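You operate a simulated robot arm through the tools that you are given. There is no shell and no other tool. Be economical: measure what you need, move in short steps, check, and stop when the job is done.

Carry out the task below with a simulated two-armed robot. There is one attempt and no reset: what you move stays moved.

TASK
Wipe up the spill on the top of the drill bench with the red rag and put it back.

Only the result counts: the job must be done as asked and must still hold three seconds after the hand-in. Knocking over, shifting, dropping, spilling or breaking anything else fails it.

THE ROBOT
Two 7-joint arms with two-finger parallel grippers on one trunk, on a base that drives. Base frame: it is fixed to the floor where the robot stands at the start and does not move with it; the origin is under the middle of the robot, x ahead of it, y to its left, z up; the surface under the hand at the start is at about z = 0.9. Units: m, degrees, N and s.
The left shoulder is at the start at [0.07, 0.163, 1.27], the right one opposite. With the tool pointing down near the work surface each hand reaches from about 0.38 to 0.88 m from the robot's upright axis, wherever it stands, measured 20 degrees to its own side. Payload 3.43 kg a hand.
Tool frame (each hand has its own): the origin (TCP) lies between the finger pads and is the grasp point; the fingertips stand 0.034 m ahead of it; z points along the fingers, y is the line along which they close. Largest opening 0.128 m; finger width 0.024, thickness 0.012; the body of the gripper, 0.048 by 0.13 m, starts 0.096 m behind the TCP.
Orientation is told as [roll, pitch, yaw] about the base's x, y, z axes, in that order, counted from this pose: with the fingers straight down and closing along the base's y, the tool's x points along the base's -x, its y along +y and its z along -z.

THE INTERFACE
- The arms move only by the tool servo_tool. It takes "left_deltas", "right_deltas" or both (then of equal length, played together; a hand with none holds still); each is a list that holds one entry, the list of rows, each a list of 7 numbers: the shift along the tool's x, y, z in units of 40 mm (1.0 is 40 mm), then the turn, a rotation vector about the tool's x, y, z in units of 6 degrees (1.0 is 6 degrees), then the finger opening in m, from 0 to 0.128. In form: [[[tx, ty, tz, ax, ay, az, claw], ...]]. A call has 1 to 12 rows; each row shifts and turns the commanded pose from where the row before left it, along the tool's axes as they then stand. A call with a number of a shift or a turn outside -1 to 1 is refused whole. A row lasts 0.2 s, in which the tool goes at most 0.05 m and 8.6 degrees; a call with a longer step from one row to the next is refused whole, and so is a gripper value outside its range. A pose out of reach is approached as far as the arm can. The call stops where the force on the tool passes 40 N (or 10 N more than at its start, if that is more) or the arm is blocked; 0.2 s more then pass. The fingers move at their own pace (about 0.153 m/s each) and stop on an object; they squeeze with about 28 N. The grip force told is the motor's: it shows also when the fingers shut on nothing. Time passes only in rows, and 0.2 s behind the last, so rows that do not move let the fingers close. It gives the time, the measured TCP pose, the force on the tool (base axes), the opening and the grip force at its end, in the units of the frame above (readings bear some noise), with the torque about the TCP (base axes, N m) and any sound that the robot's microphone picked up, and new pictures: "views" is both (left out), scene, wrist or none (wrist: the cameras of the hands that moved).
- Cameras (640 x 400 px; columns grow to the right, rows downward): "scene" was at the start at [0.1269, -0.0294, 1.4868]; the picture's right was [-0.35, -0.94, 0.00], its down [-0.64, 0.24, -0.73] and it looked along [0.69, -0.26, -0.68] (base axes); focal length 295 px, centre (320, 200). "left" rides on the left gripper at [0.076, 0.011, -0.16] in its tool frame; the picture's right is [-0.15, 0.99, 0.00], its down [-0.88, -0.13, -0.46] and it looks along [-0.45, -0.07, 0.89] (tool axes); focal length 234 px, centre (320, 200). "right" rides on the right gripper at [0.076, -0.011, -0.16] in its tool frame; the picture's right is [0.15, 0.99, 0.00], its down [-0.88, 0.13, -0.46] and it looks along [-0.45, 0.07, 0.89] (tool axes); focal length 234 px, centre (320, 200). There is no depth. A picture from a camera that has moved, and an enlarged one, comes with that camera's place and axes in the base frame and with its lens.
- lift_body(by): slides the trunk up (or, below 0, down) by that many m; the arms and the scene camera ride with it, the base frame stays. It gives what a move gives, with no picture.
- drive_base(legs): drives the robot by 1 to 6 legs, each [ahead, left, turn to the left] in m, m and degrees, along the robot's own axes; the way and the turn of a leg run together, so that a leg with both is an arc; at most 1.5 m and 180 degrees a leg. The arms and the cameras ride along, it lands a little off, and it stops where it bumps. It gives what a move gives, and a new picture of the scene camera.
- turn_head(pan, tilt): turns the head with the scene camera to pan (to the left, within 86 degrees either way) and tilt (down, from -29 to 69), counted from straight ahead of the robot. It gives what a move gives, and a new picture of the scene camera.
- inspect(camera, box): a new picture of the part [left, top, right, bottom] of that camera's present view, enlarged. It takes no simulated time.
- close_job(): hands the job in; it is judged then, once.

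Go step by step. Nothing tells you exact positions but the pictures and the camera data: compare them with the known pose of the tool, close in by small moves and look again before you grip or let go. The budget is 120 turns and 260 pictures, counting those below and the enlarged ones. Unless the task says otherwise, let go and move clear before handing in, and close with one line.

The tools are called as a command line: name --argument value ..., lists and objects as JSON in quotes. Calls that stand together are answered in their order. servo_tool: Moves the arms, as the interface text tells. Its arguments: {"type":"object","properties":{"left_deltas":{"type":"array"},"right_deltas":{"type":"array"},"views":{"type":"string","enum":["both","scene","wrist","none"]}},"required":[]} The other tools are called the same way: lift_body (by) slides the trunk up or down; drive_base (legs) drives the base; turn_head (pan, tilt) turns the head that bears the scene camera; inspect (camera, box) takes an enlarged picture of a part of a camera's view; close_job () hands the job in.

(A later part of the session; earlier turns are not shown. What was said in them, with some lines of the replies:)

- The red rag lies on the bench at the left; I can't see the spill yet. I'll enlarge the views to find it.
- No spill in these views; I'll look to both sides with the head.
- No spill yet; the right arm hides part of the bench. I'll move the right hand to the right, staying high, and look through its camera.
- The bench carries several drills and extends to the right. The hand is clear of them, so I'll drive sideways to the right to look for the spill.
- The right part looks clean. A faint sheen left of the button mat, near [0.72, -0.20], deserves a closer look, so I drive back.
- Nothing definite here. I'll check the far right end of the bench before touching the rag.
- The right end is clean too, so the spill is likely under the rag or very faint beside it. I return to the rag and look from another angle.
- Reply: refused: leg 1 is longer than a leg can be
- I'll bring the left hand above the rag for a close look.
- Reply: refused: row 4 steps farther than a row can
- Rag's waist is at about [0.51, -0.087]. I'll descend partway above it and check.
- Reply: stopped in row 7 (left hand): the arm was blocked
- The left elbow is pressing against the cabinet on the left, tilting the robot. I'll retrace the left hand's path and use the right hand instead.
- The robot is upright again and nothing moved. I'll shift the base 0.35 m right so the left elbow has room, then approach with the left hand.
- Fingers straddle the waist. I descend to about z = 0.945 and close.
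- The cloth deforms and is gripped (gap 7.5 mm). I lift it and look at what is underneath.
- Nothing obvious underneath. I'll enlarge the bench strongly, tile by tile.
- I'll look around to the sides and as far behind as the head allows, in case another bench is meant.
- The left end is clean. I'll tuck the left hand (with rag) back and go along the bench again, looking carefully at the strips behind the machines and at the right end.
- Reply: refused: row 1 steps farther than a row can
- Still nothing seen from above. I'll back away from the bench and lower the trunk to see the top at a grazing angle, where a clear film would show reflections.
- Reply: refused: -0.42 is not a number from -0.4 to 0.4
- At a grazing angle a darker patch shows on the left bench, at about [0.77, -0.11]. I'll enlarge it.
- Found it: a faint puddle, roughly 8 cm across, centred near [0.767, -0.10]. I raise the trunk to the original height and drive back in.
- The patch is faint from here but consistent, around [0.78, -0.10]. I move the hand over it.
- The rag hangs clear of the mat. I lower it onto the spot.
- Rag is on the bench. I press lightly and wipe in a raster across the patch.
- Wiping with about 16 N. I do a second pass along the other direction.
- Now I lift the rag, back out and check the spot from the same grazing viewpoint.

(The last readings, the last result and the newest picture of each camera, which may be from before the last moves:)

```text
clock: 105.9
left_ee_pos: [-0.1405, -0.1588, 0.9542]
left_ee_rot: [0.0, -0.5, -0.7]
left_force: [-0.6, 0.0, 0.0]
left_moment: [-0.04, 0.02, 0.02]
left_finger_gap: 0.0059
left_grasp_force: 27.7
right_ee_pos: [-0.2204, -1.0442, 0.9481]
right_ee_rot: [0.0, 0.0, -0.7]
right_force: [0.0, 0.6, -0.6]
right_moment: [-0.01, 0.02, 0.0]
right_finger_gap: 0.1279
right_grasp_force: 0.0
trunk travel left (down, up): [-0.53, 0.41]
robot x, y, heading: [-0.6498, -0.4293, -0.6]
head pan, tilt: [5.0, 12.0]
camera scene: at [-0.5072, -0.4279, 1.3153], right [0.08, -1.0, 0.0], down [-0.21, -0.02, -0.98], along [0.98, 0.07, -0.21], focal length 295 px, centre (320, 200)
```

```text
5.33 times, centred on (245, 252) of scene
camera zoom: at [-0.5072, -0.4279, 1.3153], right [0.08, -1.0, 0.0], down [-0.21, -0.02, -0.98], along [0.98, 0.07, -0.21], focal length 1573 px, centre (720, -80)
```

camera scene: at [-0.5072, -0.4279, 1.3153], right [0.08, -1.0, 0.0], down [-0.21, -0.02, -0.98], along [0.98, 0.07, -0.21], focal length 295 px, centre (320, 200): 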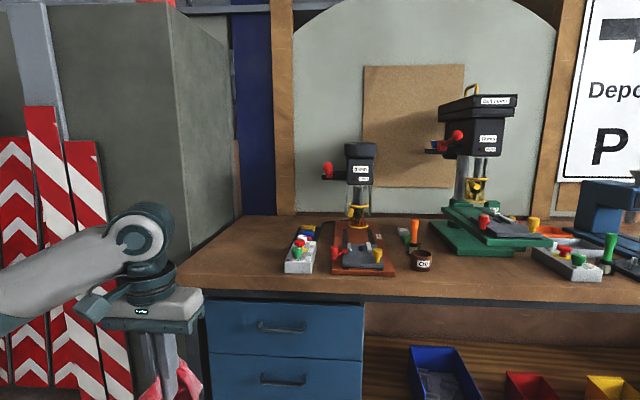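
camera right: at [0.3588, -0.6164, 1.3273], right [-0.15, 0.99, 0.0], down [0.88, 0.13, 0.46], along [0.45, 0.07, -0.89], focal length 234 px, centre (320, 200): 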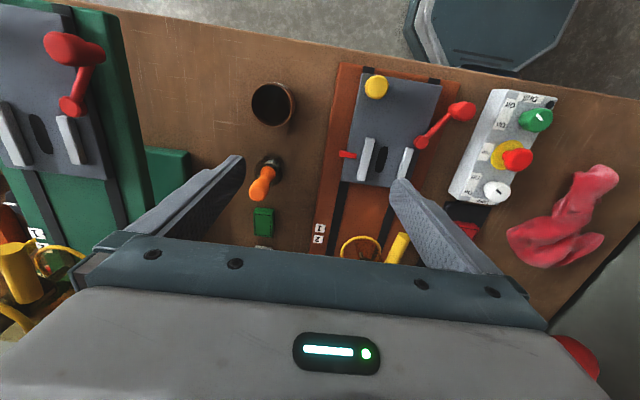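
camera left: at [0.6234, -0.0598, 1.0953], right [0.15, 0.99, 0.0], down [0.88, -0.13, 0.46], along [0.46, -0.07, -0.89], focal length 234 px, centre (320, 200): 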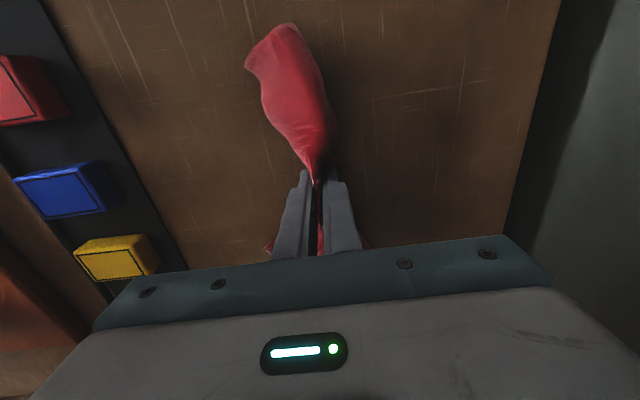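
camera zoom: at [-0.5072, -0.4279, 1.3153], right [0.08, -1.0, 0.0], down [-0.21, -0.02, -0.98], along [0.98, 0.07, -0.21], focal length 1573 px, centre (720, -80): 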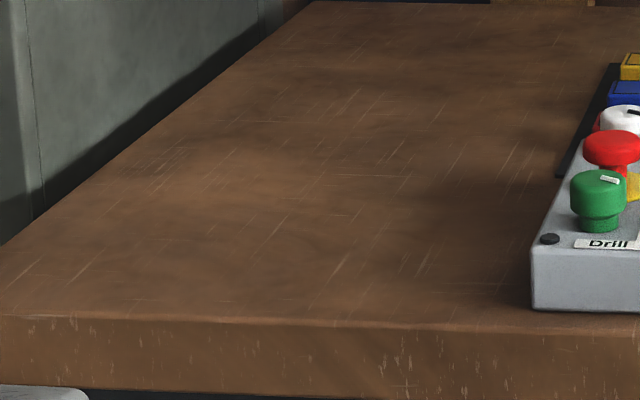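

The puddle is gone. I return to put the rag back where it lay (grip point [0.508, -0.084]).

lift_body --by 0.22

drive_base --legs '[[0, 0.08, 0.7], [0.65, 0, 0]]'

turn_head --pan 20 --tilt 45

```text
clock: 108.2
left_ee_pos: [-0.1405, -0.1597, 1.1732]
left_ee_rot: [-0.1, -0.4, -0.8]
left_force: [-0.4, -0.4, -0.4]
left_moment: [0.01, -0.01, 0.0]
left_finger_gap: 0.0058
left_grasp_force: 28.4
right_ee_pos: [-0.2194, -1.0437, 1.1672]
right_ee_rot: [0.1, 0.0, -0.6]
right_force: [0.5, 0.6, -0.7]
right_moment: [0.01, -0.02, 0.0]
right_finger_gap: 0.1279
right_grasp_force: 0.0
trunk travel left (down, up): [-0.75, 0.19]
robot x, y, heading: [-0.6513, -0.4326, -0.9]
head pan, tilt: [5.0, 12.0]
```

```text
clock: 112.5
left_ee_pos: [0.5109, -0.0732, 1.1733]
left_ee_rot: [-0.1, -0.5, 0.0]
left_force: [-0.7, 0.2, 0.0]
left_moment: [0.02, -0.03, -0.01]
left_finger_gap: 0.0053
left_grasp_force: 28.1
right_ee_pos: [0.4405, -0.9598, 1.1675]
right_ee_rot: [0.1, -0.1, 0.0]
right_force: [0.5, -0.2, 0.2]
right_moment: [0.04, 0.01, 0.0]
right_finger_gap: 0.1282
right_grasp_force: 0.1
trunk travel left (down, up): [-0.75, 0.19]
robot x, y, heading: [-0.0001, -0.3524, -0.1]
head pan, tilt: [5.0, 12.0]
camera scene: at [0.1458, -0.3468, 1.5354], right [0.09, -1.0, 0.0], down [-0.21, -0.02, -0.98], along [0.97, 0.09, -0.21], focal length 295 px, centre (320, 200)
```

scene: 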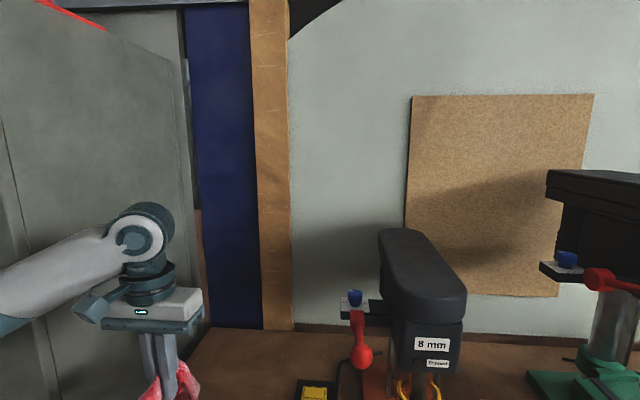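

```text
clock: 113.5
left_ee_pos: [0.5097, -0.0735, 1.1741]
left_ee_rot: [0.0, -0.5, -0.1]
left_force: [0.3, -0.5, -0.4]
left_moment: [0.0, 0.0, 0.02]
left_finger_gap: 0.0055
left_grasp_force: 27.7
right_ee_pos: [0.4402, -0.9599, 1.1683]
right_ee_rot: [0.0, 0.0, 0.0]
right_force: [-0.2, 0.9, 0.2]
right_moment: [0.01, -0.01, 0.01]
right_finger_gap: 0.1279
right_grasp_force: 0.0
trunk travel left (down, up): [-0.75, 0.19]
robot x, y, heading: [0.0053, -0.3577, 0.1]
head pan, tilt: [20.0, 45.0]
camera scene: at [0.1294, -0.3272, 1.4838], right [0.34, -0.94, 0.0], down [-0.66, -0.24, -0.71], along [0.67, 0.24, -0.71], focal length 295 px, centre (320, 200)
```

scene: 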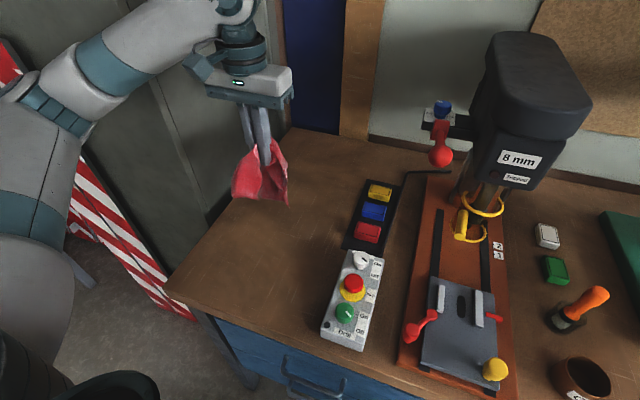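

servo_tool --left_deltas '[[[0, -0.27, 0.7, 0, 0, 0, 0], [0, 0, 0.9, 0, 0, 0, 0], [0, 0, 0.9, 0, 0, 0, 0], [0, 0, 0.9, 0, 0, 0, 0], [0, 0, 0.9, 0, 0, 0, 0], [0, 0, 0.7, 0, 0, 0, 0], [0, 0, 0.5, 0, 0, 0, 0], [0, 0, 0.3, 0, 0, 0, 0], [0, 0, 0, 0, 0, 0, 0]]]'

```text
clock: 115.5
left_ee_pos: [0.5121, -0.0848, 0.9425]
left_ee_rot: [-0.1, -0.4, -0.1]
left_force: [0.1, 0.0, 0.6]
left_moment: [0.0, -0.02, 0.02]
left_finger_gap: 0.0055
left_grasp_force: 27.9
right_ee_pos: [0.4407, -0.96, 1.1688]
right_ee_rot: [0.0, 0.1, 0.1]
right_force: [0.1, 0.9, 0.0]
right_moment: [-0.01, -0.03, 0.01]
right_finger_gap: 0.128
right_grasp_force: 0.1
trunk travel left (down, up): [-0.75, 0.19]
robot x, y, heading: [0.0093, -0.3568, -0.1]
head pan, tilt: [20.0, 45.0]
camera scene: at [0.1295, -0.3273, 1.4837], right [0.34, -0.94, 0.0], down [-0.66, -0.24, -0.71], along [0.66, 0.24, -0.71], focal length 295 px, centre (320, 200)
camera left: at [0.4357, -0.074, 1.1013], right [0.15, 0.99, 0.0], down [0.88, -0.13, 0.46], along [0.46, -0.07, -0.89], focal length 234 px, centre (320, 200)
```

scene: 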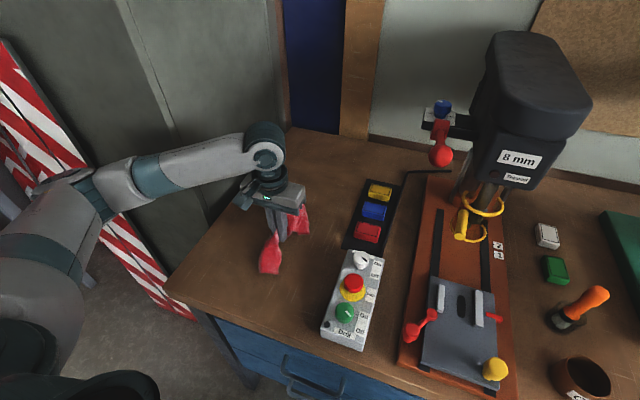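
left: 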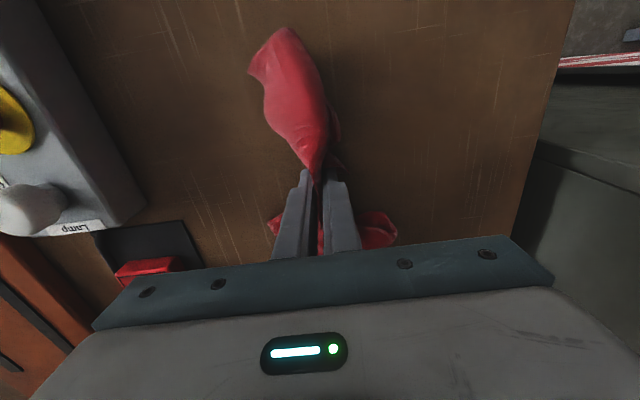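

The rag rests at its original place; I open and lift clear.

servo_tool --left_deltas '[[[0, 0, 0, 0, 0, 0, 0.06], [0, 0, 0, 0, 0, 0, 0.1], [0, 0, 0, 0, 0, 0, 0.1], [0, 0, -0.5, 0, 0, 0, 0.1], [0, 0, -0.9, 0, 0, 0, 0.1], [0, 0, -1, 0, 0, 0, 0.1], [0, 0, -1, 0, 0, 0, 0.1], [0, 0, -1, 0, 0, 0, 0.1], [0, 0, -1, 0, 0, 0, 0.1], [0, 0, 0, 0, 0, 0, 0.1]]]'

```text
clock: 117.7
left_ee_pos: [0.5126, -0.0862, 1.1561]
left_ee_rot: [0.0, -0.4, -0.1]
left_force: [0.2, -1.2, 0.2]
left_moment: [-0.04, -0.02, -0.01]
left_finger_gap: 0.1
left_grasp_force: 0.0
right_ee_pos: [0.4419, -0.9586, 1.169]
right_ee_rot: [0.1, 0.0, 0.0]
right_force: [0.2, 0.4, 0.5]
right_moment: [-0.02, -0.03, -0.01]
right_finger_gap: 0.1279
right_grasp_force: 0.1
trunk travel left (down, up): [-0.75, 0.19]
robot x, y, heading: [0.0042, -0.352, 0.0]
head pan, tilt: [20.0, 45.0]
camera scene: at [0.1301, -0.3267, 1.4836], right [0.34, -0.94, 0.0], down [-0.66, -0.24, -0.71], along [0.66, 0.24, -0.71], focal length 295 px, centre (320, 200)
camera left: at [0.4346, -0.075, 1.3161], right [0.15, 0.99, 0.0], down [0.88, -0.13, 0.46], along [0.46, -0.07, -0.89], focal length 234 px, centre (320, 200)
```

scene: 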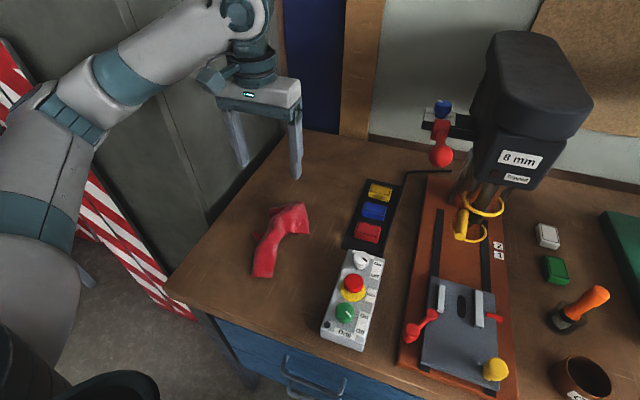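
left: 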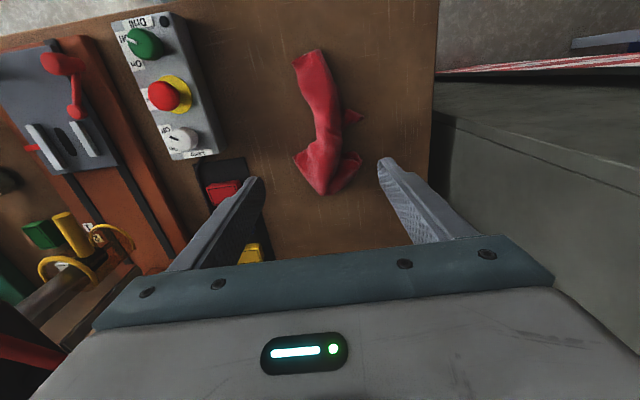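

The spill is wiped up (it was gone in the same grazing view that first showed it), the red rag lies back at its original place, and the hand is clear.

close_job

```text
The job is handed in.
```

The spill on the drill bench is wiped up, the red rag is back where it lay (within about 3 cm), and the job is handed in.
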